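You operate a simulated robot arm through the tools that you are given. There is no shell and no other tool. Be economical: measure what you need, move in short steps, check, and stop when the job is done.

You are at the controls of a simulated two-armed robot. One attempt, no reset.

Task
With the red tap open and screw dial at 1, screw the profile.
Fine: tap and dial first, then clamp, screw and release it.

It is judged by the outcome, as a careful person would: the job done as asked, and still so three seconds after it is handed in. It fails if anything else is knocked over, pushed out of place, dropped, spilled or broken.

Robot
Two 7-joint arms with fingered hands on one trunk, on a base that drives. Base frame: it is fixed to the floor where the robot stands at the start and does not move with it; the origin is under the middle of the robot, x ahead of it, y to its left, z up; the surface under the hand at the start is at about z = 0.84. Lengths are in m, angles in degrees, forces in N, time in s.
The left shoulder is at the start at [0.06, 0.166, 0.976], the right one opposite. With the tool pointing down near the work surface each hand reaches from about 0.36 to 0.86 m from the robot's upright axis, wherever it stands, measured 20 degrees to its own side. Places, roughly: black knob [0.7, 0.3, 1]; clamp dial [0.7, 0.2, 1.4]; orange lever [0.8, 0.1, 1.1]; red tap [0.5, 0.2, 0.9]; screw dial [0.7, 0.7, 1.4]; short profile [0.5, 2.25, 0.75]; steel bar [0.5, 2.25, 0.75]; stop dial [0.6, 0.3, 0.8]; top clamp [0.8, 0.3, 1.2]. Payload 5 kg a hand.
Tool frame (each hand has its own): the origin (TCP) lies between the finger pads and is the grasp point; the fingertips stand 0.032 m ahead of it; z points along the fingers, y is the line along which they close. Largest opening 0.16 m; the body of the gripper starts 0.089 m behind the TCP. The gripper is a hand of 3 fingers: y runs from the thumb to the fingers, the wrist lies at [0, 0, -0.267] in the tool frame, and closing takes about 1.5 s.
Orientation is told as [roll, pitch, yaw] about the base's x, y, z axes, in that order, counted from this pose: with the fingers straight down and closing along the base's y, the tool's x points along the base's -x, its y along +y and its z along -z.

Tools
- The arms move only by the tool move_arm. It takes "left_moves", "right_moves" or both (then of equal length, played together; a hand with none holds still); each is a list of rows, each an object of numbers (a shift or turn left out is 0, a gripper value left out holds the last): "dx", "dy", "dz": the shift along the tool's x, y, z in cm; "wx", "wy", "wz": the turn, a rotation vector about the tool's x, y, z in rad. In form: [{"dx": .., "dy": .., "dz": .., "wx": .., "wy": .., "wz": ..}, ...]. A call has 1 to 12 rows; each row shifts and turns the commanded pose from where the row before left it, along the tool's axes as they then stand. "left_jaw" and "right_jaw" are, for a hand that has rows, the finger opening in cm, from 0 to 16, set as the call begins (left out, the last holds). Rows are played at 5 a second. More than 0.05 m and 8.6 degrees between two rows, or a gripper value outside its range, and nothing of the call is played. Where a pose cannot be reached the arm comes as near as it can. A force on the tool above 40 N (or 10 N above the force at the start of the call, whichever is more), or a blocked arm, ends the call early, and 0.2 s more pass. Each finger travels about 0.045 m/s and halts on what it meets, pressing with about 22 N; the grip force reading is that of the motor and also rises with nothing between the fingers. The clock runs only during rows and for 0.2 s after the last one: add rows that do not move to give the fingers time. The reply holds the time, the measured pose of the TCP, the force on the tool along the base axes, the opening and the grip force, in the units named above and with some noise, with the torque about the TCP (base axes, N m) and any sound that the robot's microphone picked up, and new pictures: "show" is both (left out), scene, wrist or none (wrist: the cameras of the hands that moved).
- Cameras (640 x 400 px; columns grow to the right, rows downward): "scene" is now at [0.0423, 0.0433, 1.6261]; the picture's right is [0.52, -0.85, 0.00], its down [-0.55, -0.34, -0.76] and it looks along [0.65, 0.40, -0.65] (base axes); focal length 264 px, centre (320, 200). "left" rides on the left gripper at [-0.065, -0.004, -0.116] in its tool frame; the picture's right is [0.06, -1.00, 0.00], its down [0.87, 0.05, -0.49] and it looks along [0.49, 0.03, 0.87] (tool axes); focal length 261 px, centre (320, 200). "right" rides on the right gripper at [0.065, -0.004, -0.116] in its tool frame; the picture's right is [0.06, 1.00, 0.00], its down [-0.87, 0.05, -0.49] and it looks along [-0.49, 0.03, 0.87] (tool axes); focal length 261 px, centre (320, 200). There is no depth. A picture from a camera that has moved, and an enlarged one, comes with that camera's place and axes in the base frame and with its lens.
- move_column(by): slides the trunk up (or, below 0, down) by that many m; the arms and the scene camera ride with it, the base frame stays. It gives what a move gives, with no picture.
- base_move(legs): drives the robot by 1 to 6 legs, each [ahead, turn to the left] in m and degrees, along the robot's own axes; the way and the turn of a leg run together, so that a leg with both is an arc; at most 1.5 m and 180 degrees a leg. The arms and the cameras ride along, it lands a little off, and it stops where it bumps. It gives what a move gives, and a new picture of the scene camera.
- set_fingers(finger1, finger2, thumb_bend, hand): sets how far each is bent, from 0 (flat) to 1 (curled in); at 0.3 the hand is open as for a grip, at 0.7 the pads meet at the TCP. One left out holds its place. A second passes; each finger stops where it meets its share of the squeeze, and holds until it gets a number again. A gripper value or a shape takes the hand back. It gives what a move gives, with no picture; readings hold the bend of each and the force on the fingers (four entries, about 0 where the hand has none), thumb and palm.
- hand_shape(shape, hand): the hand has 3 fingers and takes this shape, open, in about a second: jaw (thumb against the fingers, like two jaws); tri (thumb and two fingers); tip (a fingertip pinch); poke (one finger out to press); point (the index stretched); flat (the hand flat); cup (the hand cupped); fist (a fist). The gripper value then closes the fingers along that shape, each until it touches; the sizes above hold for jaw. It gives what a move gives, with no picture.
- head_to(pan, tilt): turns the head with the scene camera to pan (to the left, within 86 degrees either way) and tilt (down, from -29 to 69), counted from straight ahead of the robot. It gives what a move gives, and a new picture of the scene camera.
- enlarge(camera, box): a new picture of the part [left, top, right, bottom] of that camera's present view, enlarged. No time passes.
- job_done(): hands the job in; it is judged then, once.

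Go step by step. Nothing tells you exact positions but the pictures and the camera data: compare them with the known pose of the tool, close in by small moves and look again before you grip or let go. The budget is 120 turns and 260 pictures, counting those below and the enlarged ones. Unless the task says otherwise, let go and move clear before handing in, and close with one line.

The tools are called after "Call:" as name(argument=value, ...) on one line, values as JSON. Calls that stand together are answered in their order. move_arm: Moves the arms, as the interface text tells. Its arguments: {"type":"object","properties":{"left_moves":{"type":"array"},"left_jaw":{"type":"number"},"right_moves":{"type":"array"},"right_jaw":{"type":"number"},"show":{"type":"string","enum":["both","scene","wrist","none"]}},"required":[]} The other tools are called the same way: move_column (by) slides the trunk up or down; hand_shape (shape, hand) gives the hand a shape; set_fingers (finger1, finger2, thumb_bend, hand) moves the fingers one by one; base_move (legs) drives the base; head_to (pan, tilt) turns the head that bears the scene camera; enlarge (camera, box) takes an enlarged picture of a part of a camera's view; job_done () hands the job in.

At the start:

```text
time_s: 0.0
left_position: [0.5593, 0.4803, 1.001]
left_tool_rot: [0.0, -0.1, 0.0]
left_ft_force: [-0.4, 0.0, -0.8]
left_moment: [0.03, 0.04, -0.02]
left_grip_width: 0.16
left_grasp_force: 0.1
left_shape: jaw
left_bend: [0.3, 0.3, 0.3]
left_finger forces: [0.1, 0.0, 0.0, 0.1, 0.0, 0.0]
right_position: [0.5927, -0.0538, 0.9999]
right_tool_rot: [0.1, 0.0, 0.0]
right_ft_force: [0.2, -0.4, 0.7]
right_moment: [0.01, -0.01, -0.02]
right_grip_width: 0.1599
right_grasp_force: 0.1
right_shape: jaw
right_bend: [0.3, 0.3, 0.3]
right_finger forces: [0.1, 0.0, 0.0, 0.1, 0.0, 0.1]
trunk travel left (down, up): [-0.525, 0.065]
robot x, y, heading: [0.0013, 0.0004, -0.1]
head pan, tilt: [31.4, 40.4]
```

scene: 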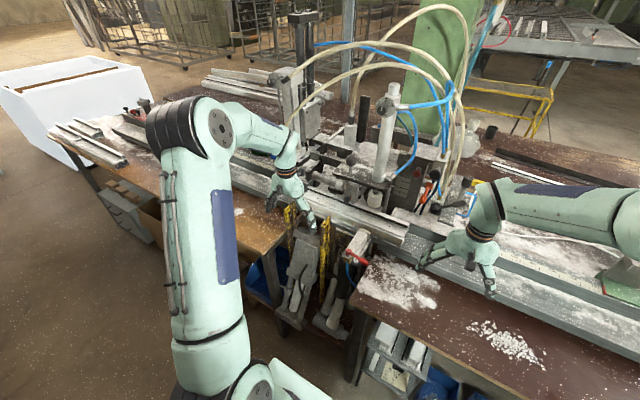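
right: 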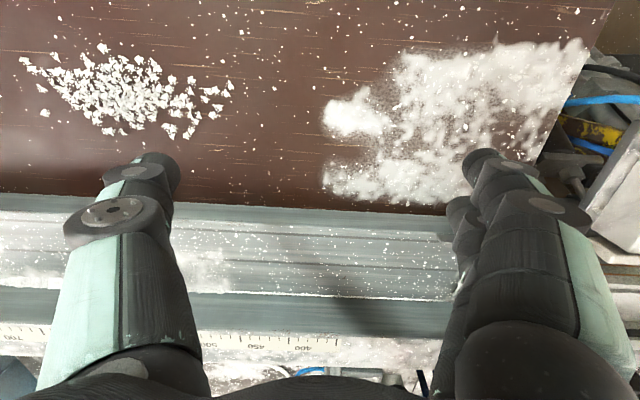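
left: 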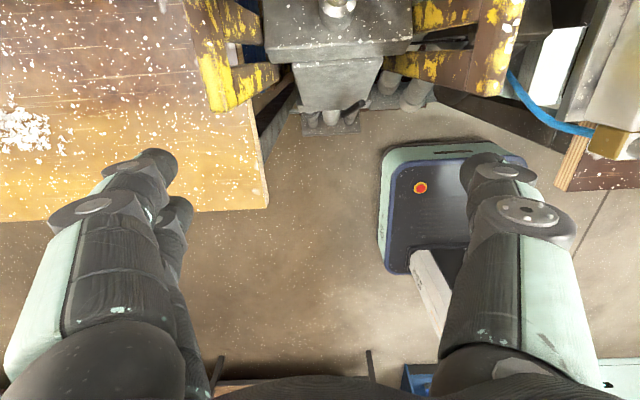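

I see a screwing machine between the two arms, with a red tap on the front and a control block on the right. I'll enlarge the views to find the tap, dials, lever and knob.

Call:
enlarge(camera="scene", box=[340, 100, 500, 200])

Call:
enlarge(camera="scene", box=[280, 190, 440, 290])

Call:
head_to(pan=25, tilt=20)

```text
4.00 times, centred on (420, 150) of scene
camera zoom: at [0.0423, 0.0433, 1.6261], right [0.52, -0.85, 0.0], down [-0.55, -0.34, -0.76], along [0.65, 0.4, -0.65], focal length 1058 px, centre (-80, 400)
```

zoom: 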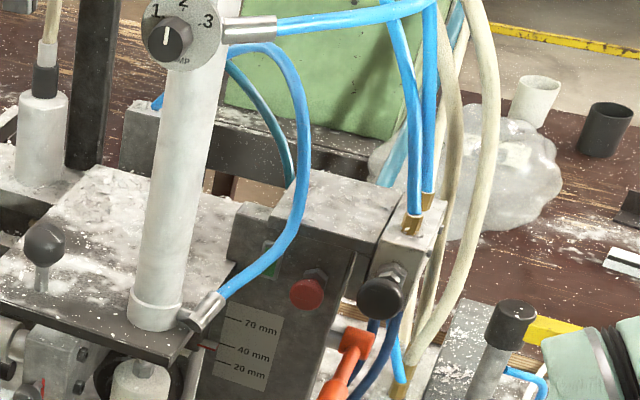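

```text
4.00 times, centred on (360, 240) of scene
camera zoom: at [0.0423, 0.0433, 1.6261], right [0.52, -0.85, 0.0], down [-0.55, -0.34, -0.76], along [0.65, 0.4, -0.65], focal length 1058 px, centre (160, 40)
```

zoom: 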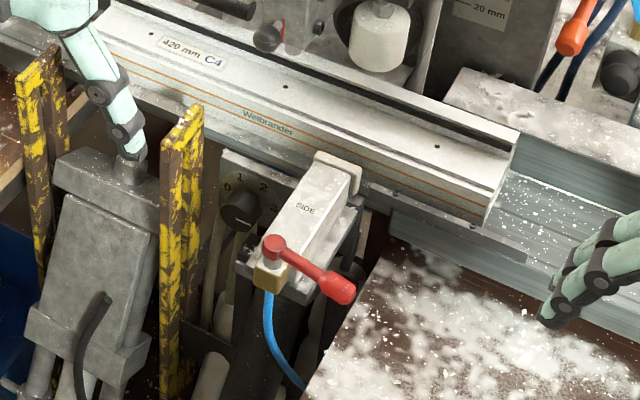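

```text
time_s: 0.8
left_position: [0.5588, 0.4808, 0.9996]
left_tool_rot: [0.0, 0.0, 0.1]
left_ft_force: [-0.4, -1.2, 1.1]
left_moment: [-0.05, -0.01, 0.03]
left_grip_width: 0.1597
left_grasp_force: 0.1
left_shape: jaw
left_bend: [0.3, 0.3, 0.3]
left_finger forces: [0.0, 0.0, 0.1, 0.0, 0.0, 0.0]
right_position: [0.5929, -0.053, 0.9997]
right_tool_rot: [0.1, 0.0, 0.0]
right_ft_force: [0.5, -0.3, 0.1]
right_moment: [0.02, -0.04, 0.02]
right_grip_width: 0.1598
right_grasp_force: 0.0
right_shape: jaw
right_bend: [0.3, 0.3, 0.3]
right_finger forces: [0.1, 0.0, 0.1, 0.0, 0.0, 0.0]
trunk travel left (down, up): [-0.525, 0.065]
robot x, y, heading: [0.0002, 0.0016, -0.3]
head pan, tilt: [25.0, 20.0]
camera scene: at [0.0544, 0.0386, 1.658], right [0.42, -0.91, 0.0], down [-0.31, -0.14, -0.94], along [0.85, 0.4, -0.34], focal length 264 px, centre (320, 200)
```

scene: 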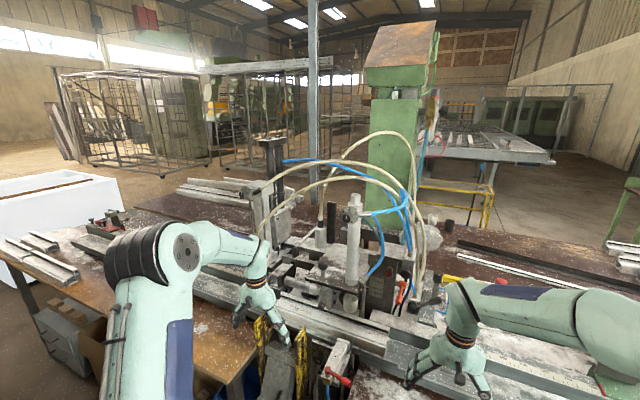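

Call:
enlarge(camera="scene", box=[240, 120, 336, 180])

Call:
enlarge(camera="scene", box=[330, 190, 450, 325])

Call:
enlarge(camera="scene", box=[240, 220, 400, 320])

```text
6.67 times, centred on (288, 150) of scene
camera zoom: at [0.0544, 0.0386, 1.658], right [0.42, -0.91, 0.0], down [-0.31, -0.14, -0.94], along [0.85, 0.4, -0.34], focal length 1763 px, centre (533, 533)
```

zoom: 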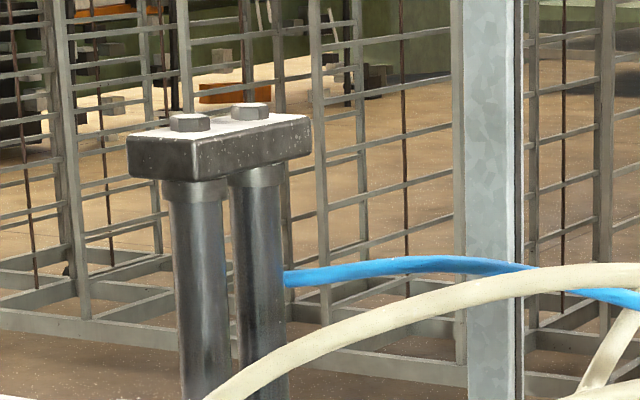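

```text
2.96 times, centred on (390, 258) of scene
camera zoom: at [0.0544, 0.0386, 1.658], right [0.42, -0.91, 0.0], down [-0.31, -0.14, -0.94], along [0.85, 0.4, -0.34], focal length 784 px, centre (113, 30)
```

zoom: 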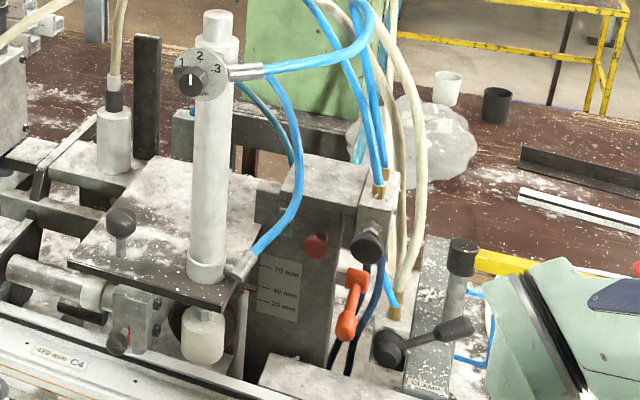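

```text
4.00 times, centred on (320, 270) of scene
camera zoom: at [0.0544, 0.0386, 1.658], right [0.42, -0.91, 0.0], down [-0.31, -0.14, -0.94], along [0.85, 0.4, -0.34], focal length 1058 px, centre (320, -80)
```

zoom: 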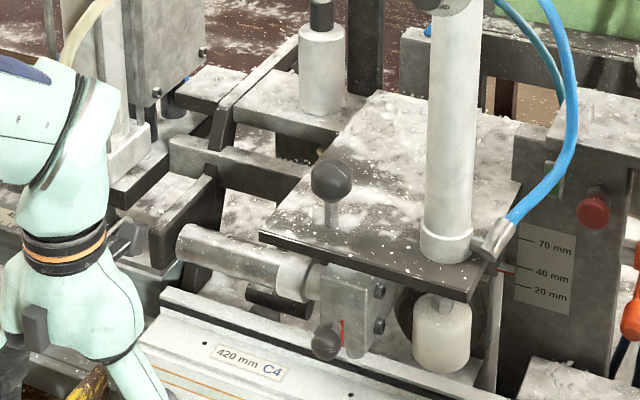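

The screw dial is hidden behind the left arm. I'll move the left hand back and look again.

Call:
move_arm(left_moves=[{"dz": -4}, {"dz": -4}, {"dx": 4}, {"dx": 4}, {"dx": 4}, {"dx": 4}, {"dx": 4, "dz": -3}, {"dx": 2, "dz": -3}], show="scene")

Call:
head_to(pan=40, tilt=25)

```text
time_s: 2.6
left_position: [0.3382, 0.48, 1.1393]
left_tool_rot: [0.1, 0.1, 0.0]
left_ft_force: [-0.1, 0.5, 0.0]
left_moment: [-0.02, -0.02, -0.02]
left_grip_width: 0.1597
left_grasp_force: 0.1
left_shape: jaw
left_bend: [0.3, 0.3, 0.3]
left_finger forces: [0.0, 0.1, 0.1, 0.0, 0.0, 0.1]
right_position: [0.5913, -0.0531, 0.9995]
right_tool_rot: [0.1, 0.1, 0.0]
right_ft_force: [0.2, -0.2, -0.2]
right_moment: [0.03, -0.01, -0.01]
right_grip_width: 0.16
right_grasp_force: 0.1
right_shape: jaw
right_bend: [0.3, 0.3, 0.3]
right_finger forces: [0.1, 0.1, 0.1, 0.1, 0.1, 0.0]
trunk travel left (down, up): [-0.525, 0.065]
robot x, y, heading: [-0.0021, -0.0032, 0.1]
head pan, tilt: [25.0, 20.0]
camera scene: at [0.054, 0.0383, 1.6581], right [0.42, -0.91, 0.0], down [-0.31, -0.14, -0.94], along [0.85, 0.4, -0.34], focal length 264 px, centre (320, 200)
```

scene: 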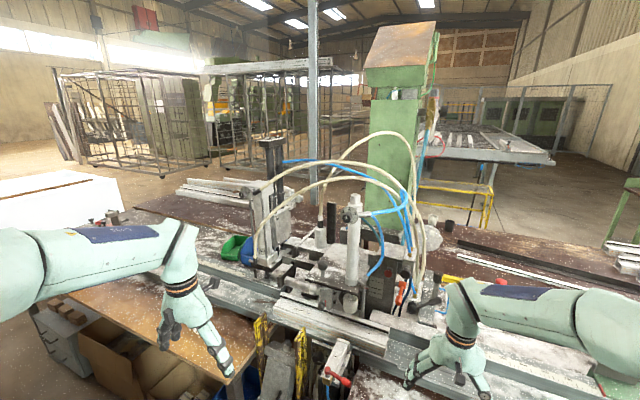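

```text
time_s: 3.4
left_position: [0.3396, 0.4804, 1.1398]
left_tool_rot: [-0.1, 0.1, 0.0]
left_ft_force: [0.1, 0.4, -0.5]
left_moment: [0.01, 0.0, -0.01]
left_grip_width: 0.1597
left_grasp_force: 0.0
left_shape: jaw
left_bend: [0.3, 0.3, 0.3]
left_finger forces: [0.1, 0.0, 0.1, 0.0, 0.0, 0.0]
right_position: [0.592, -0.0533, 1.0005]
right_tool_rot: [0.1, 0.0, 0.0]
right_ft_force: [-0.7, 0.0, -0.5]
right_moment: [0.01, -0.02, 0.0]
right_grip_width: 0.1597
right_grasp_force: 0.1
right_shape: jaw
right_bend: [0.3, 0.3, 0.3]
right_finger forces: [0.1, 0.0, 0.1, 0.1, 0.1, 0.0]
trunk travel left (down, up): [-0.525, 0.065]
robot x, y, heading: [0.0031, -0.0012, -0.4]
head pan, tilt: [40.0, 25.0]
camera scene: at [0.0404, 0.0583, 1.65], right [0.64, -0.77, 0.0], down [-0.32, -0.27, -0.91], along [0.69, 0.58, -0.42], focal length 264 px, centre (320, 200)
```

scene: 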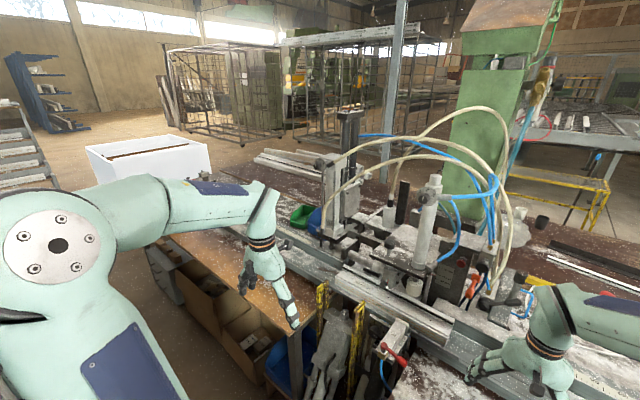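

Call:
enlarge(camera="scene", box=[300, 145, 396, 205])

Call:
enlarge(camera="scene", box=[310, 180, 470, 280])

Call:
enlarge(camera="scene", box=[350, 310, 430, 360])

Call:
enlarge(camera="scene", box=[440, 230, 540, 310])

```text
6.67 times, centred on (348, 175) of scene
camera zoom: at [0.0404, 0.0583, 1.65], right [0.64, -0.77, 0.0], down [-0.32, -0.27, -0.91], along [0.69, 0.58, -0.42], focal length 1763 px, centre (133, 367)
```

zoom: 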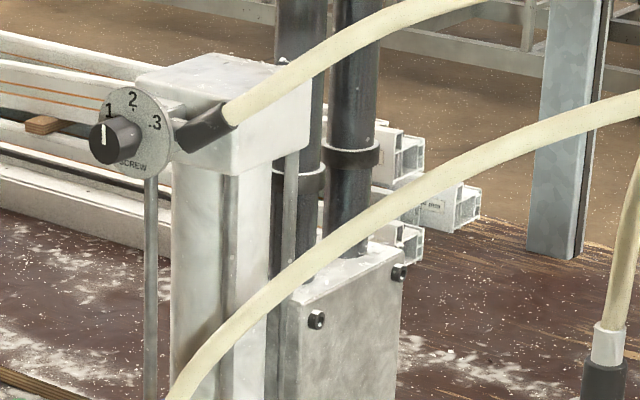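

```text
4.00 times, centred on (390, 230) of scene
camera zoom: at [0.0404, 0.0583, 1.65], right [0.64, -0.77, 0.0], down [-0.32, -0.27, -0.91], along [0.69, 0.58, -0.42], focal length 1058 px, centre (40, 80)
```

zoom: 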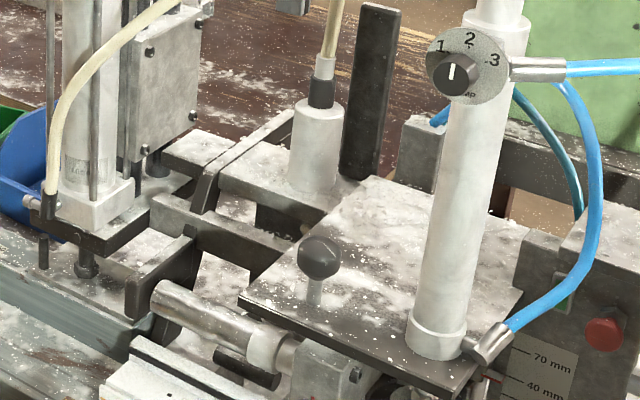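

```text
8.00 times, centred on (390, 335) of scene
camera zoom: at [0.0404, 0.0583, 1.65], right [0.64, -0.77, 0.0], down [-0.32, -0.27, -0.91], along [0.69, 0.58, -0.42], focal length 2116 px, centre (-240, -880)
```

zoom: 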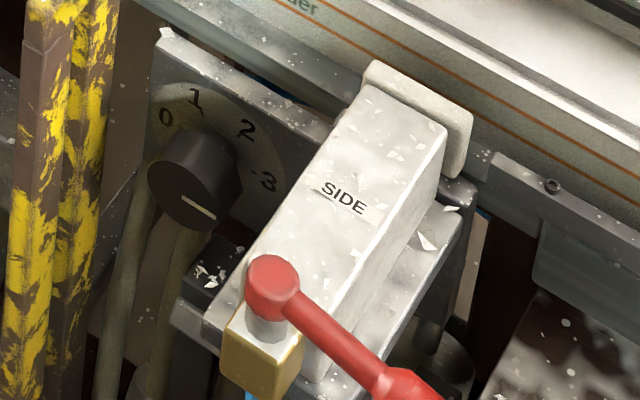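

```text
5.00 times, centred on (490, 270) of scene
camera zoom: at [0.0404, 0.0583, 1.65], right [0.64, -0.77, 0.0], down [-0.32, -0.27, -0.91], along [0.69, 0.58, -0.42], focal length 1322 px, centre (-530, -150)
```

zoom: 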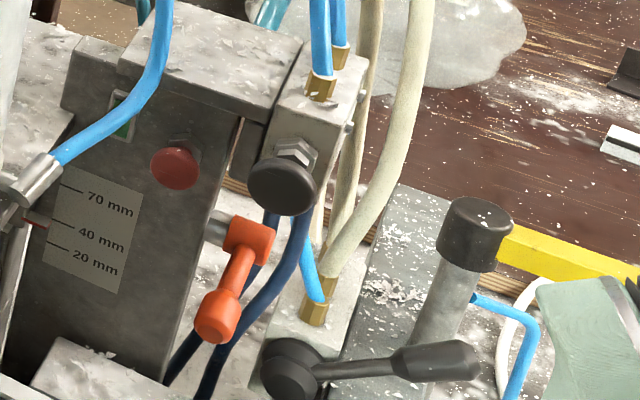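

The enlarged view is sharp, so I'll zoom further on the labels and dials from here.

Call:
enlarge(camera="scene", box=[308, 152, 332, 176])

Call:
enlarge(camera="scene", box=[414, 184, 438, 208])

Call:
enlarge(camera="scene", box=[470, 240, 530, 320])

Call:
enlarge(camera="scene", box=[360, 230, 460, 300])

```text
16.00 times, centred on (320, 164) of scene
camera zoom: at [0.0404, 0.0583, 1.65], right [0.64, -0.77, 0.0], down [-0.32, -0.27, -0.91], along [0.69, 0.58, -0.42], focal length 4232 px, centre (320, 776)
```

zoom: 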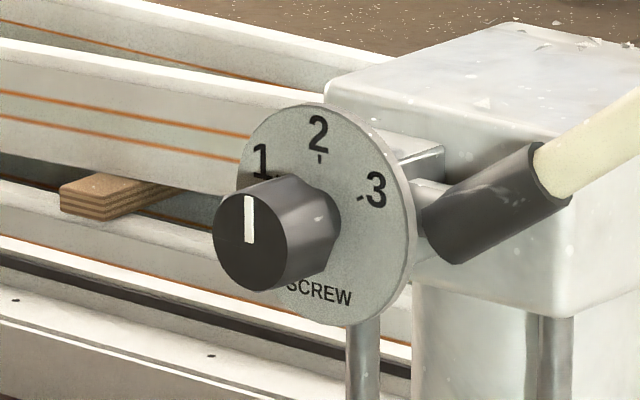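

```text
16.00 times, centred on (426, 196) of scene
camera zoom: at [0.0404, 0.0583, 1.65], right [0.64, -0.77, 0.0], down [-0.32, -0.27, -0.91], along [0.69, 0.58, -0.42], focal length 4232 px, centre (-1376, 264)
```

zoom: 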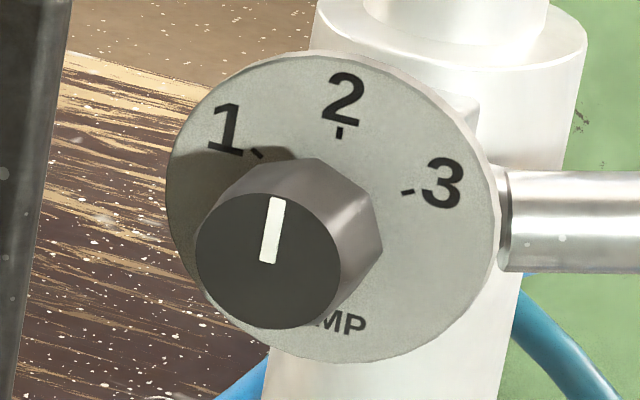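

```text
5.00 times, centred on (500, 280) of scene
camera zoom: at [0.0404, 0.0583, 1.65], right [0.64, -0.77, 0.0], down [-0.32, -0.27, -0.91], along [0.69, 0.58, -0.42], focal length 1322 px, centre (-580, -200)
```

zoom: 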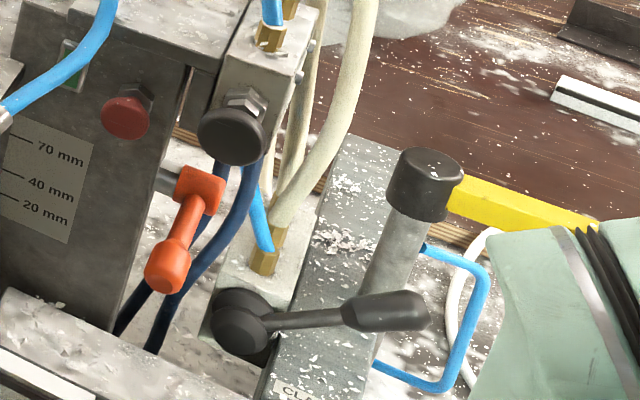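

```text
5.71 times, centred on (410, 265) of scene
camera zoom: at [0.0404, 0.0583, 1.65], right [0.64, -0.77, 0.0], down [-0.32, -0.27, -0.91], along [0.69, 0.58, -0.42], focal length 1511 px, centre (-194, -171)
```

zoom: 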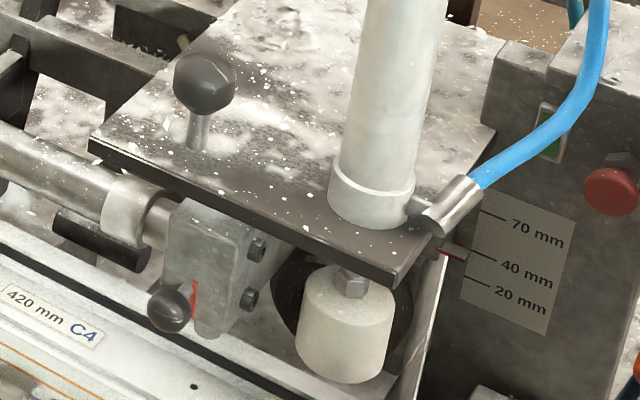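

Both upper dials point at 2. I'll tilt the right hand so its wrist camera sees the control box closely.

Call:
move_arm(right_moves=[{"dx": 4, "dz": -3}, {"dx": 4, "dz": -3, "wy": -0.14}, {"dx": 4, "dz": -3, "wy": -0.14}, {"wy": -0.14}, {"wy": -0.14}, {"wy": -0.14}], show="both")

```text
time_s: 4.8
left_position: [0.3394, 0.481, 1.1401]
left_tool_rot: [-0.1, 0.0, -0.1]
left_ft_force: [0.7, 0.3, -0.6]
left_moment: [-0.03, 0.01, -0.02]
left_grip_width: 0.1597
left_grasp_force: 0.1
left_shape: jaw
left_bend: [0.3, 0.3, 0.3]
left_finger forces: [0.0, 0.0, 0.0, 0.0, 0.1, 0.0]
right_position: [0.4695, -0.0528, 1.0839]
right_tool_rot: [0.0, -40.1, -0.1]
right_ft_force: [0.7, -0.2, 0.2]
right_moment: [0.0, 0.03, -0.01]
right_grip_width: 0.1598
right_grasp_force: 0.0
right_shape: jaw
right_bend: [0.3, 0.3, 0.3]
right_finger forces: [0.0, 0.0, 0.1, 0.0, 0.1, 0.1]
trunk travel left (down, up): [-0.525, 0.065]
robot x, y, heading: [-0.0005, 0.003, -0.2]
head pan, tilt: [40.0, 25.0]
camera scene: at [0.0405, 0.0587, 1.65], right [0.64, -0.77, 0.0], down [-0.32, -0.27, -0.91], along [0.69, 0.58, -0.42], focal length 264 px, centre (320, 200)
camera right: at [0.3442, -0.057, 1.1308], right [-0.05, 1.0, -0.04], down [0.35, 0.05, 0.94], along [0.94, 0.03, -0.35], focal length 261 px, centre (320, 200)
```

scene: 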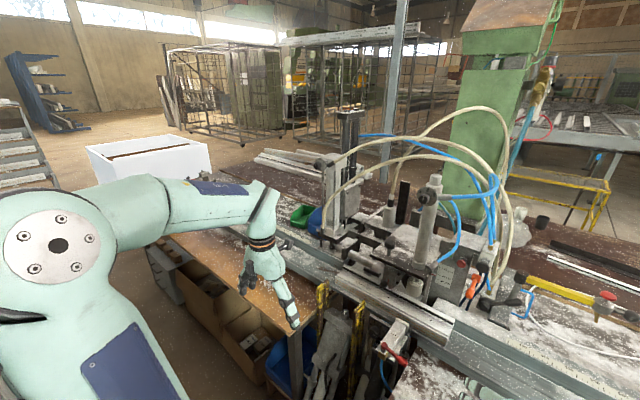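
right: 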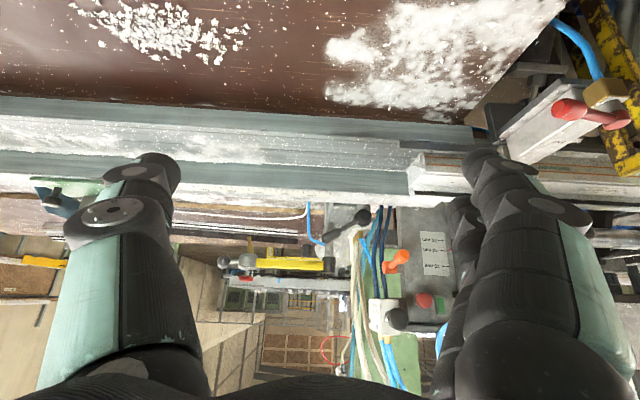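

Call:
enlarge(camera="right", box=[320, 190, 480, 340])

Call:
enlarge(camera="scene", box=[470, 245, 530, 325])

Call:
enlarge(camera="scene", box=[320, 195, 400, 275])

```text
2.67 times, centred on (400, 265) of right
camera zoom: at [0.3442, -0.057, 1.1308], right [-0.05, 1.0, -0.04], down [0.35, 0.05, 0.94], along [0.94, 0.03, -0.35], focal length 695 px, centre (107, 27)
```

zoom: 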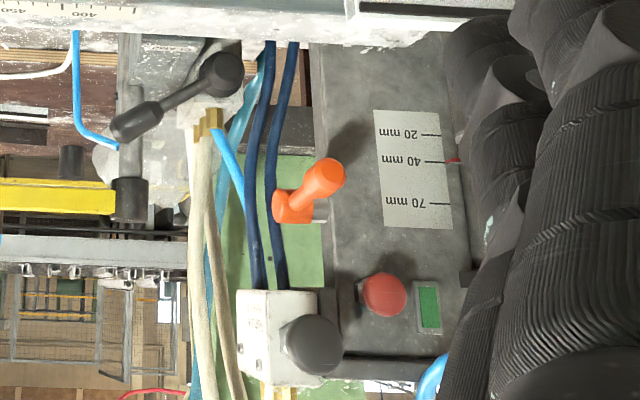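

```text
5.00 times, centred on (500, 285) of scene
camera zoom: at [0.0405, 0.0587, 1.65], right [0.64, -0.77, 0.0], down [-0.32, -0.27, -0.91], along [0.69, 0.58, -0.42], focal length 1322 px, centre (-580, -225)
```

zoom: 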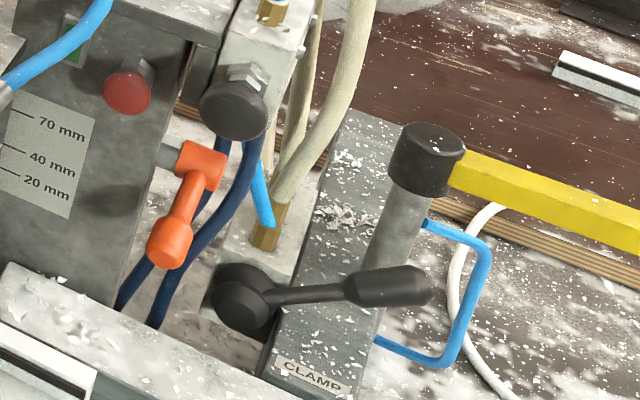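

```text
5.00 times, centred on (360, 235) of scene
camera zoom: at [0.0405, 0.0587, 1.65], right [0.64, -0.77, 0.0], down [-0.32, -0.27, -0.91], along [0.69, 0.58, -0.42], focal length 1322 px, centre (120, 25)
```

zoom: 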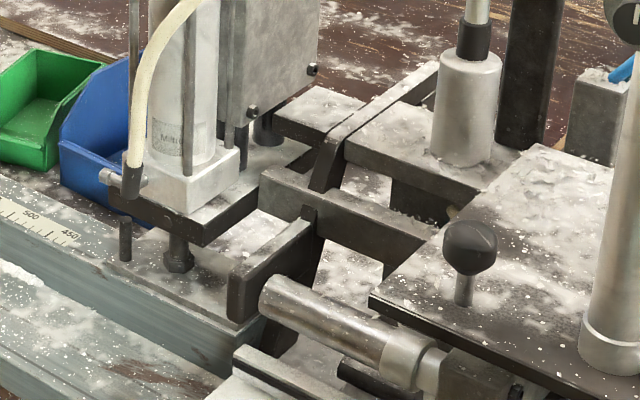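

Call:
enlarge(camera="right", box=[366, 236, 436, 336])

Call:
enlarge(camera="right", box=[340, 190, 440, 260])

Call:
enlarge(camera="scene", box=[455, 240, 505, 290])

Call:
enlarge(camera="scene", box=[495, 290, 555, 340])

```text
4.00 times, centred on (401, 286) of right
camera zoom: at [0.3442, -0.057, 1.1308], right [-0.05, 1.0, -0.04], down [0.35, 0.05, 0.94], along [0.94, 0.03, -0.35], focal length 1043 px, centre (-4, -144)
```

zoom: 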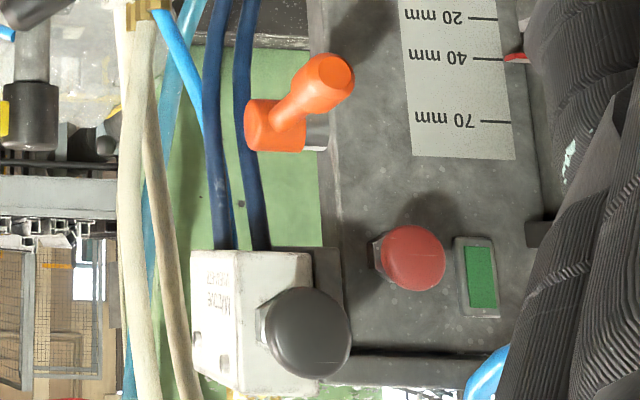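

```text
5.71 times, centred on (390, 225) of right
camera zoom: at [0.3442, -0.057, 1.1308], right [-0.05, 1.0, -0.04], down [0.35, 0.05, 0.94], along [0.94, 0.03, -0.35], focal length 1489 px, centre (-80, 57)
```

zoom: 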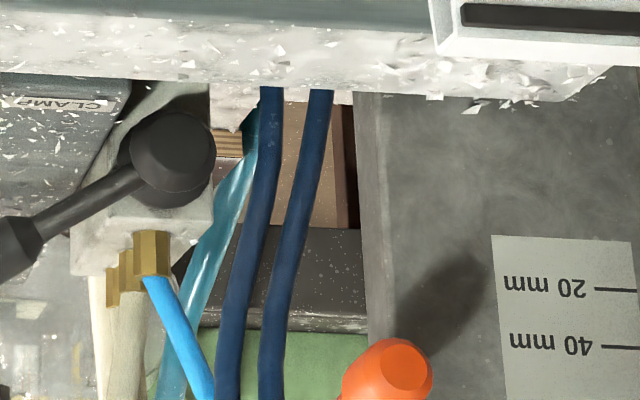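

```text
8.00 times, centred on (480, 265) of scene
camera zoom: at [0.0405, 0.0587, 1.65], right [0.64, -0.77, 0.0], down [-0.32, -0.27, -0.91], along [0.69, 0.58, -0.42], focal length 2116 px, centre (-960, -320)
```

zoom: 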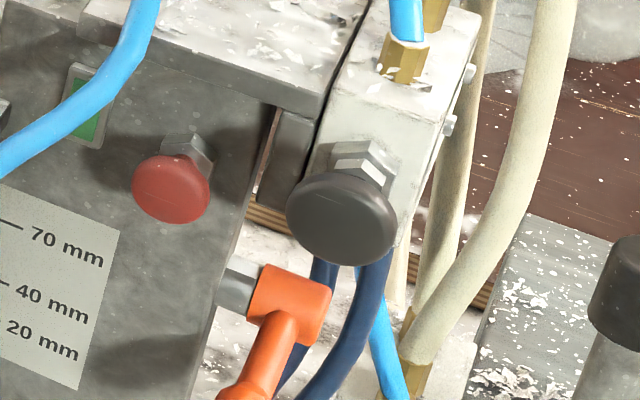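

```text
8.00 times, centred on (525, 315) of scene
camera zoom: at [0.0405, 0.0587, 1.65], right [0.64, -0.77, 0.0], down [-0.32, -0.27, -0.91], along [0.69, 0.58, -0.42], focal length 2116 px, centre (-1320, -720)
```

zoom: 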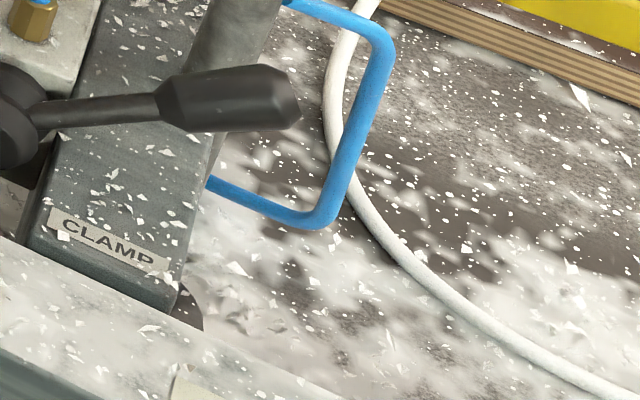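

Call:
enlarge(camera="right", box=[410, 296, 430, 326])

Call:
enlarge(camera="right", box=[376, 294, 400, 318])

Call:
head_to(pan=15, tilt=35)

```text
13.33 times, centred on (420, 311) of right
camera zoom: at [0.3442, -0.057, 1.1308], right [-0.05, 1.0, -0.04], down [0.35, 0.05, 0.94], along [0.94, 0.03, -0.35], focal length 3475 px, centre (-1013, -1280)
```

zoom: 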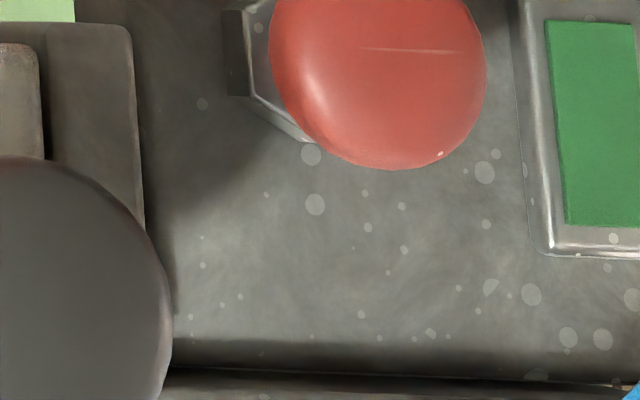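

```text
16.00 times, centred on (388, 306) of right
camera zoom: at [0.3442, -0.057, 1.1308], right [-0.05, 1.0, -0.04], down [0.35, 0.05, 0.94], along [0.94, 0.03, -0.35], focal length 4170 px, centre (-768, -1496)
```

zoom: 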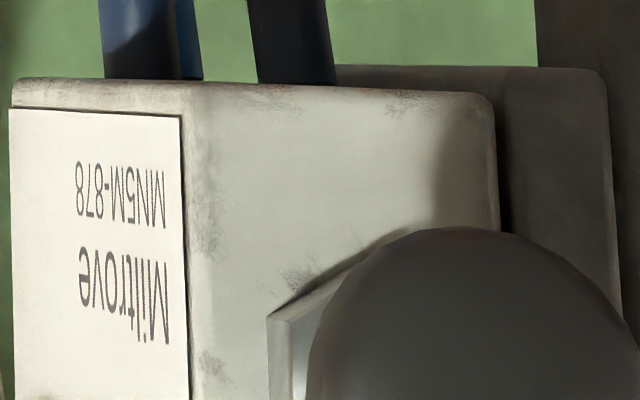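

```text
time_s: 5.7
left_position: [0.3405, 0.4801, 1.1398]
left_tool_rot: [0.0, 0.0, 0.0]
left_ft_force: [0.3, 0.8, -0.6]
left_moment: [0.02, 0.02, 0.06]
left_grip_width: 0.1597
left_grasp_force: 0.0
left_shape: jaw
left_bend: [0.3, 0.3, 0.3]
left_finger forces: [0.1, 0.0, 0.0, 0.1, 0.0, 0.0]
right_position: [0.469, -0.0539, 1.0839]
right_tool_rot: [0.0, -40.2, 0.0]
right_ft_force: [0.0, 0.5, -0.5]
right_moment: [0.02, -0.02, 0.0]
right_grip_width: 0.1598
right_grasp_force: 0.1
right_shape: jaw
right_bend: [0.3, 0.3, 0.3]
right_finger forces: [0.0, 0.1, 0.0, 0.0, 0.1, 0.0]
trunk travel left (down, up): [-0.525, 0.065]
robot x, y, heading: [0.0015, -0.0002, 0.0]
head pan, tilt: [15.0, 35.0]
camera scene: at [0.0549, 0.022, 1.6343], right [0.26, -0.97, 0.0], down [-0.55, -0.15, -0.82], along [0.79, 0.21, -0.57], focal length 264 px, centre (320, 200)
```

scene: 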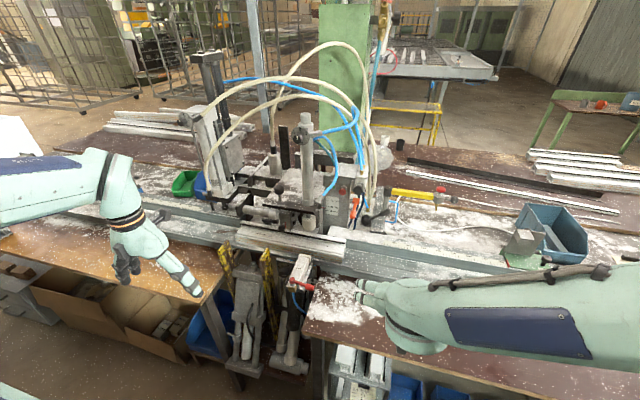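

I'll trace the hoses and look at the tap and lever from this viewpoint.

Call:
enlarge(camera="scene", box=[290, 80, 410, 155])

Call:
enlarge(camera="scene", box=[330, 150, 430, 240])

Call:
enlarge(camera="scene", box=[180, 30, 340, 130])

Call:
enlarge(camera="scene", box=[250, 240, 350, 310])

```text
5.33 times, centred on (350, 118) of scene
camera zoom: at [0.0549, 0.022, 1.6343], right [0.26, -0.97, 0.0], down [-0.55, -0.15, -0.82], along [0.79, 0.21, -0.57], focal length 1411 px, centre (160, 640)
```

zoom: 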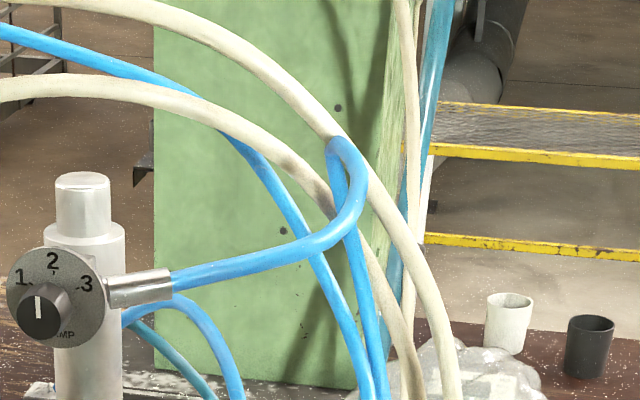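

```text
4.44 times, centred on (380, 195) of scene
camera zoom: at [0.0549, 0.022, 1.6343], right [0.26, -0.97, 0.0], down [-0.55, -0.15, -0.82], along [0.79, 0.21, -0.57], focal length 1176 px, centre (53, 222)
```

zoom: 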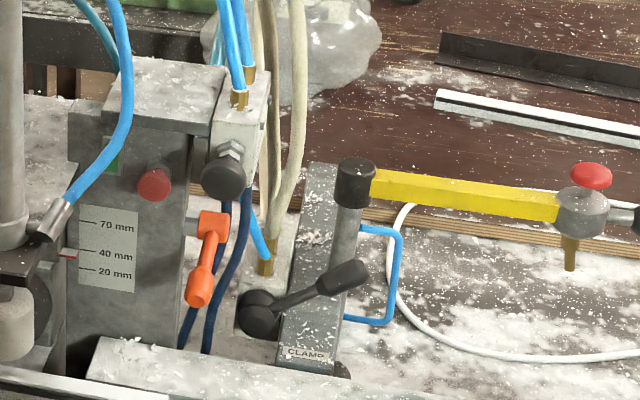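

```text
4.00 times, centred on (260, 80) of scene
camera zoom: at [0.0549, 0.022, 1.6343], right [0.26, -0.97, 0.0], down [-0.55, -0.15, -0.82], along [0.79, 0.21, -0.57], focal length 1058 px, centre (560, 680)
```

zoom: 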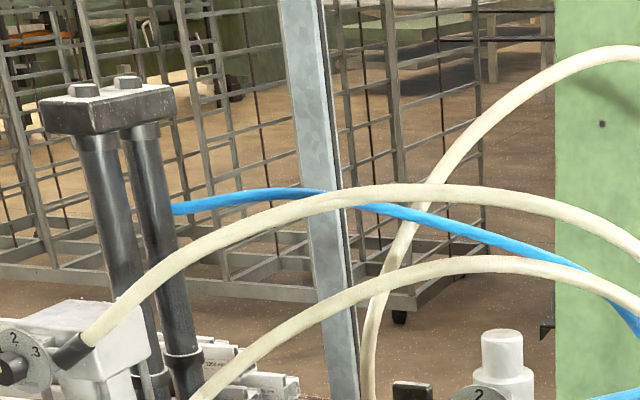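

```text
5.71 times, centred on (300, 275) of scene
camera zoom: at [0.0549, 0.022, 1.6343], right [0.26, -0.97, 0.0], down [-0.55, -0.15, -0.82], along [0.79, 0.21, -0.57], focal length 1511 px, centre (434, -229)
```

zoom: 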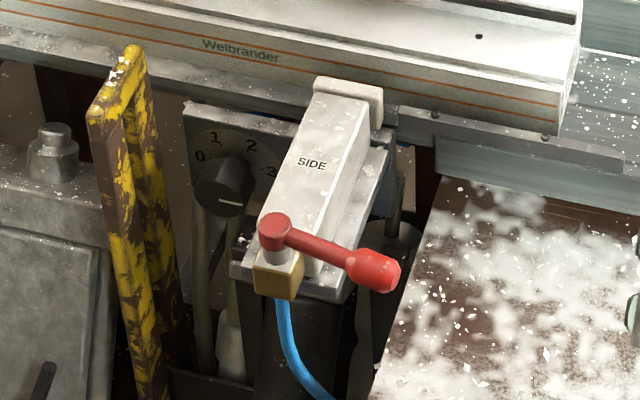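

The red tap sits at about (0.55, 0.245, 0.95), with its handle pointing to -y, across the cylinder axis, so it is likely closed. I'll bring the right hand above it, pointing down, to measure its height.

Call:
move_arm(right_moves=[{"wy": 0.14}, {"wy": 0.14, "dy": 4}, {"wy": 0.14, "dy": 4}, {"wy": 0.14, "dy": 4}, {"wy": 0.14, "dy": 4}, {"dy": 3}, {}], show="both")

```text
time_s: 7.3
left_position: [0.34, 0.4802, 1.1401]
left_tool_rot: [0.0, 0.0, 0.0]
left_ft_force: [0.4, -0.1, 0.1]
left_moment: [0.03, -0.01, 0.0]
left_grip_width: 0.1599
left_grasp_force: 0.2
left_shape: jaw
left_bend: [0.3, 0.3, 0.3]
left_finger forces: [0.1, 0.0, 0.0, 0.1, 0.0, 0.0]
right_position: [0.4691, 0.1363, 1.0835]
right_tool_rot: [0.0, 0.1, 0.1]
right_ft_force: [0.0, 0.1, -1.3]
right_moment: [0.0, 0.03, 0.01]
right_grip_width: 0.16
right_grasp_force: 0.1
right_shape: jaw
right_bend: [0.3, 0.3, 0.3]
right_finger forces: [0.1, 0.1, 0.1, 0.0, 0.0, 0.0]
trunk travel left (down, up): [-0.525, 0.065]
robot x, y, heading: [0.0007, 0.0011, 0.2]
head pan, tilt: [15.0, 35.0]
camera scene: at [0.0552, 0.0215, 1.6342], right [0.26, -0.97, 0.0], down [-0.55, -0.15, -0.82], along [0.79, 0.21, -0.57], focal length 264 px, centre (320, 200)
camera right: at [0.4034, 0.1332, 1.1997], right [-0.06, 1.0, 0.0], down [0.87, 0.05, 0.49], along [0.49, 0.03, -0.87], focal length 261 px, centre (320, 200)
```

scene: 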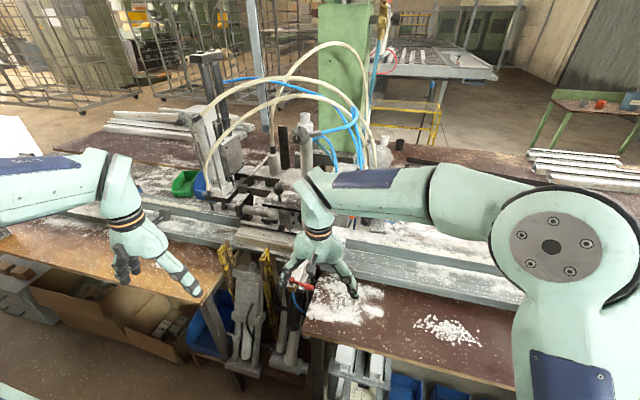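
right: 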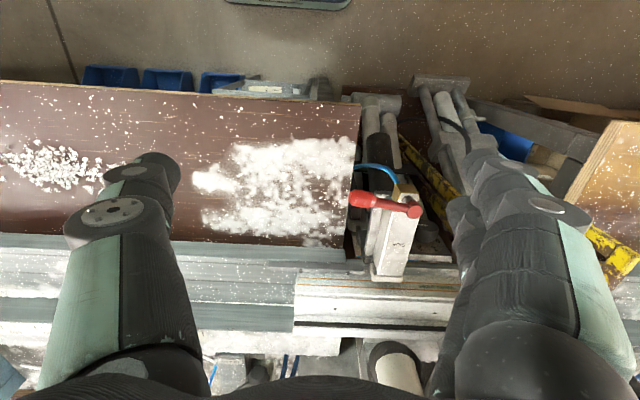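

The tap pivot is near (0.548, 0.244, 0.957) and the handle end near (0.538, 0.18). A single-finger poke would suit pushing it, so I'll look at that shape.

Call:
hand_shape(shape="poke", hand="right")

Call:
enlarge(camera="right", box=[0, 0, 640, 400])

Call:
enlarge(camera="scene", box=[260, 180, 380, 310])

```text
time_s: 8.2
left_position: [0.3404, 0.4813, 1.1393]
left_tool_rot: [0.0, -0.1, 0.0]
left_ft_force: [-0.5, 0.1, 0.6]
left_moment: [-0.02, 0.03, 0.01]
left_grip_width: 0.16
left_grasp_force: 0.1
left_shape: jaw
left_bend: [0.3, 0.3, 0.3]
left_finger forces: [0.1, 0.0, 0.0, 0.0, 0.0, 0.0]
right_position: [0.4698, 0.1379, 1.0833]
right_tool_rot: [0.0, 0.0, 0.0]
right_ft_force: [0.5, 0.6, 0.2]
right_moment: [0.01, -0.06, 0.02]
right_grip_width: 0.0
right_grasp_force: 0.0
right_shape: poke
right_bend: [1.0, 1.0, 0.46]
right_finger forces: [0.0, 0.0, 0.0, 0.0, 0.0, 0.0]
trunk travel left (down, up): [-0.525, 0.065]
robot x, y, heading: [-0.0034, 0.0, 0.3]
head pan, tilt: [15.0, 35.0]
```

```text
1.00 times, centred on (320, 200) of right (not enlarged: the box is as wide or as high as the picture)
camera zoom: at [0.4032, 0.1334, 1.1997], right [-0.06, 1.0, 0.0], down [0.87, 0.05, 0.49], along [0.49, 0.03, -0.87], focal length 261 px, centre (320, 200)
```

zoom: 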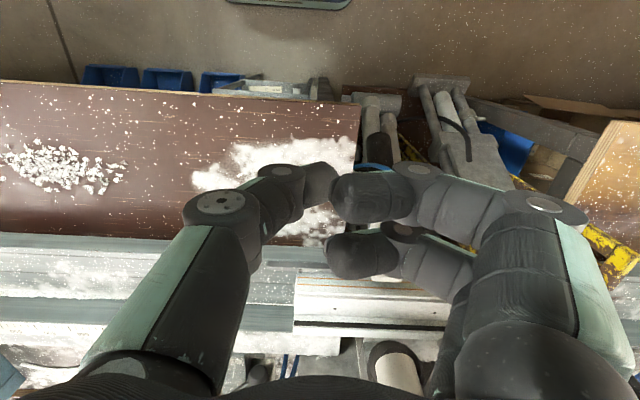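

```text
3.08 times, centred on (320, 245) of scene
camera zoom: at [0.0549, 0.0221, 1.6342], right [0.26, -0.97, 0.0], down [-0.55, -0.15, -0.82], along [0.79, 0.21, -0.57], focal length 814 px, centre (320, 62)
```

zoom: 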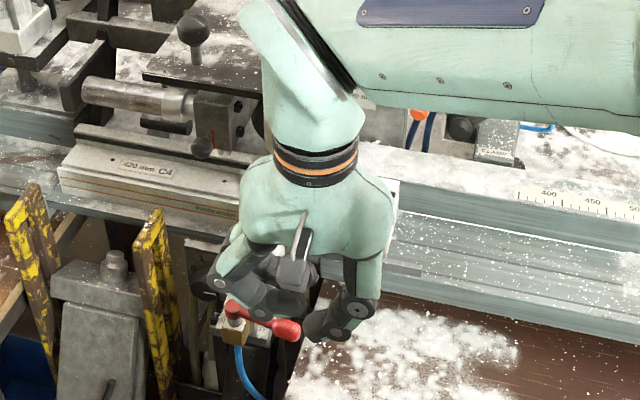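

The poke shape curls in ways that don't help here. I'll use the jaw turned 90°, so the fingers straddle the tap handle along x.

Call:
hand_shape(shape="jaw", hand="right")

Call:
move_arm(right_jaw=7, right_moves=[{"wz": -0.143}, {"wz": -0.143}, {"wz": -0.143}, {"wz": -0.143}, {"wz": -0.143}, {"wz": -0.143}, {"wz": -0.143}, {"wz": -0.143}, {"wz": -0.143}, {"wz": -0.143}, {"wz": -0.143}, {}])

```text
time_s: 9.1
left_position: [0.3386, 0.4797, 1.1405]
left_tool_rot: [0.1, 0.0, 0.0]
left_ft_force: [-0.6, -0.3, 0.3]
left_moment: [0.03, 0.0, -0.02]
left_grip_width: 0.1595
left_grasp_force: 0.1
left_shape: jaw
left_bend: [0.3, 0.3, 0.3]
left_finger forces: [0.0, 0.1, 0.0, 0.0, 0.0, 0.0]
right_position: [0.4693, 0.1375, 1.0845]
right_tool_rot: [0.0, 0.0, 0.1]
right_ft_force: [-0.3, 0.8, 1.0]
right_moment: [0.01, -0.02, -0.04]
right_grip_width: 0.1603
right_grasp_force: 0.0
right_shape: jaw
right_bend: [0.3, 0.3, 0.3]
right_finger forces: [0.0, 0.0, 0.1, 0.1, 0.0, 0.0]
trunk travel left (down, up): [-0.525, 0.065]
robot x, y, heading: [-0.0016, 0.0012, -0.1]
head pan, tilt: [15.0, 35.0]
```

```text
time_s: 11.7
left_position: [0.3399, 0.4803, 1.1396]
left_tool_rot: [0.0, 0.0, -0.1]
left_ft_force: [0.3, 0.1, 0.1]
left_moment: [0.01, -0.01, -0.04]
left_grip_width: 0.1598
left_grasp_force: 0.0
left_shape: jaw
left_bend: [0.3, 0.3, 0.3]
left_finger forces: [0.0, 0.0, 0.0, 0.0, 0.0, 0.0]
right_position: [0.4683, 0.1368, 1.0829]
right_tool_rot: [0.0, 0.0, 90.2]
right_ft_force: [-0.3, 0.4, -0.9]
right_moment: [0.0, -0.03, -0.03]
right_grip_width: 0.0708
right_grasp_force: 0.0
right_shape: jaw
right_bend: [0.73, 0.73, 0.7]
right_finger forces: [0.1, 0.0, 0.0, 0.1, 0.0, 0.0]
trunk travel left (down, up): [-0.525, 0.065]
robot x, y, heading: [0.0001, 0.0022, -0.2]
head pan, tilt: [15.0, 35.0]
camera scene: at [0.0549, 0.0221, 1.6342], right [0.26, -0.97, 0.0], down [-0.55, -0.15, -0.82], along [0.79, 0.21, -0.57], focal length 264 px, centre (320, 200)
camera right: at [0.4727, 0.072, 1.2003], right [-1.0, -0.07, 0.0], down [-0.06, 0.87, 0.49], along [-0.03, 0.49, -0.87], focal length 261 px, centre (320, 200)
```

scene: 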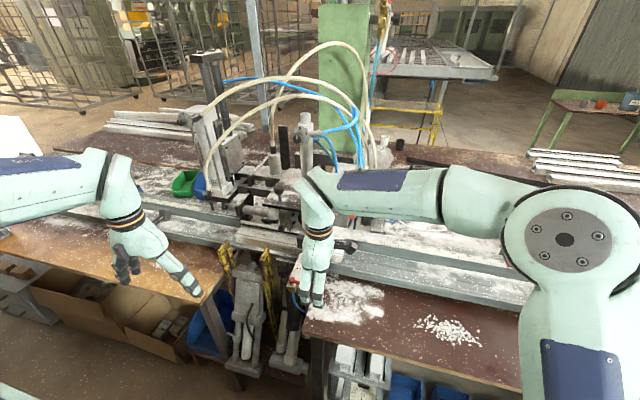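
right: 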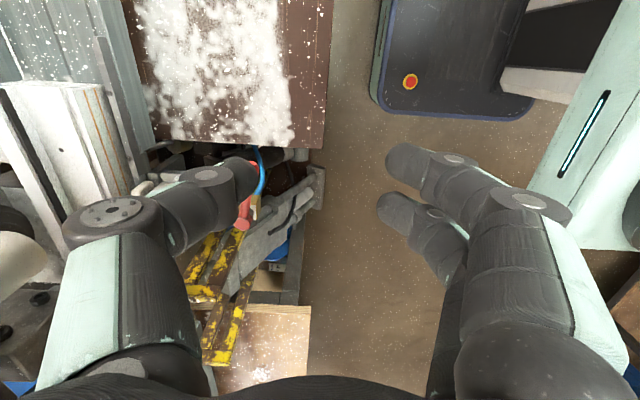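

Call:
move_arm(right_moves=[{"dy": -3.6, "dx": -2.2}, {"dy": -3.6, "dx": -2.2}, {"dz": 3}, {}])

Call:
enlarge(camera="scene", box=[260, 220, 380, 320])

```text
time_s: 12.7
left_position: [0.3392, 0.4805, 1.1389]
left_tool_rot: [-0.1, 0.0, 0.0]
left_ft_force: [0.0, -0.5, -0.5]
left_moment: [0.0, -0.02, 0.02]
left_grip_width: 0.16
left_grasp_force: 0.0
left_shape: jaw
left_bend: [0.3, 0.3, 0.3]
left_finger forces: [0.1, 0.0, 0.1, 0.0, 0.0, 0.0]
right_position: [0.5402, 0.1801, 1.0528]
right_tool_rot: [0.0, -0.2, 90.0]
right_ft_force: [-0.3, 0.4, -0.4]
right_moment: [0.03, 0.0, -0.03]
right_grip_width: 0.0704
right_grasp_force: 0.0
right_shape: jaw
right_bend: [0.73, 0.73, 0.7]
right_finger forces: [0.1, 0.1, 0.0, 0.0, 0.0, 0.1]
trunk travel left (down, up): [-0.525, 0.065]
robot x, y, heading: [-0.0006, -0.0033, -0.2]
head pan, tilt: [15.0, 35.0]
camera scene: at [0.0548, 0.0222, 1.6342], right [0.26, -0.97, 0.0], down [-0.55, -0.15, -0.82], along [0.79, 0.21, -0.57], focal length 264 px, centre (320, 200)
camera right: at [0.5446, 0.1161, 1.1696], right [-1.0, -0.06, 0.0], down [-0.06, 0.87, 0.49], along [-0.03, 0.49, -0.87], focal length 261 px, centre (320, 200)
```

scene: 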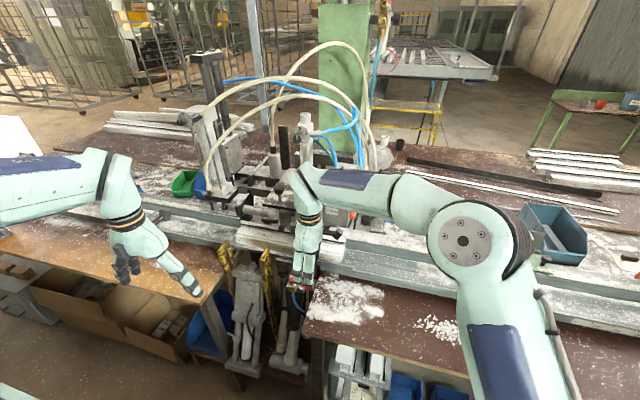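
right: 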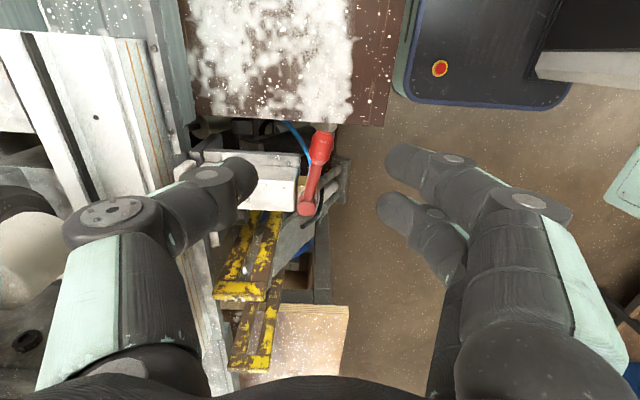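

```text
4.00 times, centred on (320, 270) of scene
camera zoom: at [0.0548, 0.0222, 1.6342], right [0.26, -0.97, 0.0], down [-0.55, -0.15, -0.82], along [0.79, 0.21, -0.57], focal length 1058 px, centre (320, -80)
```

zoom: 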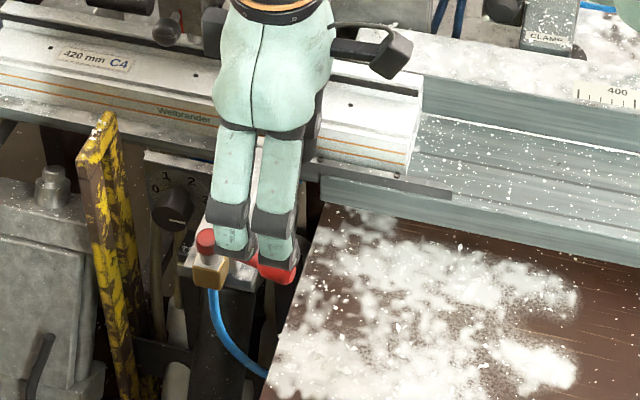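

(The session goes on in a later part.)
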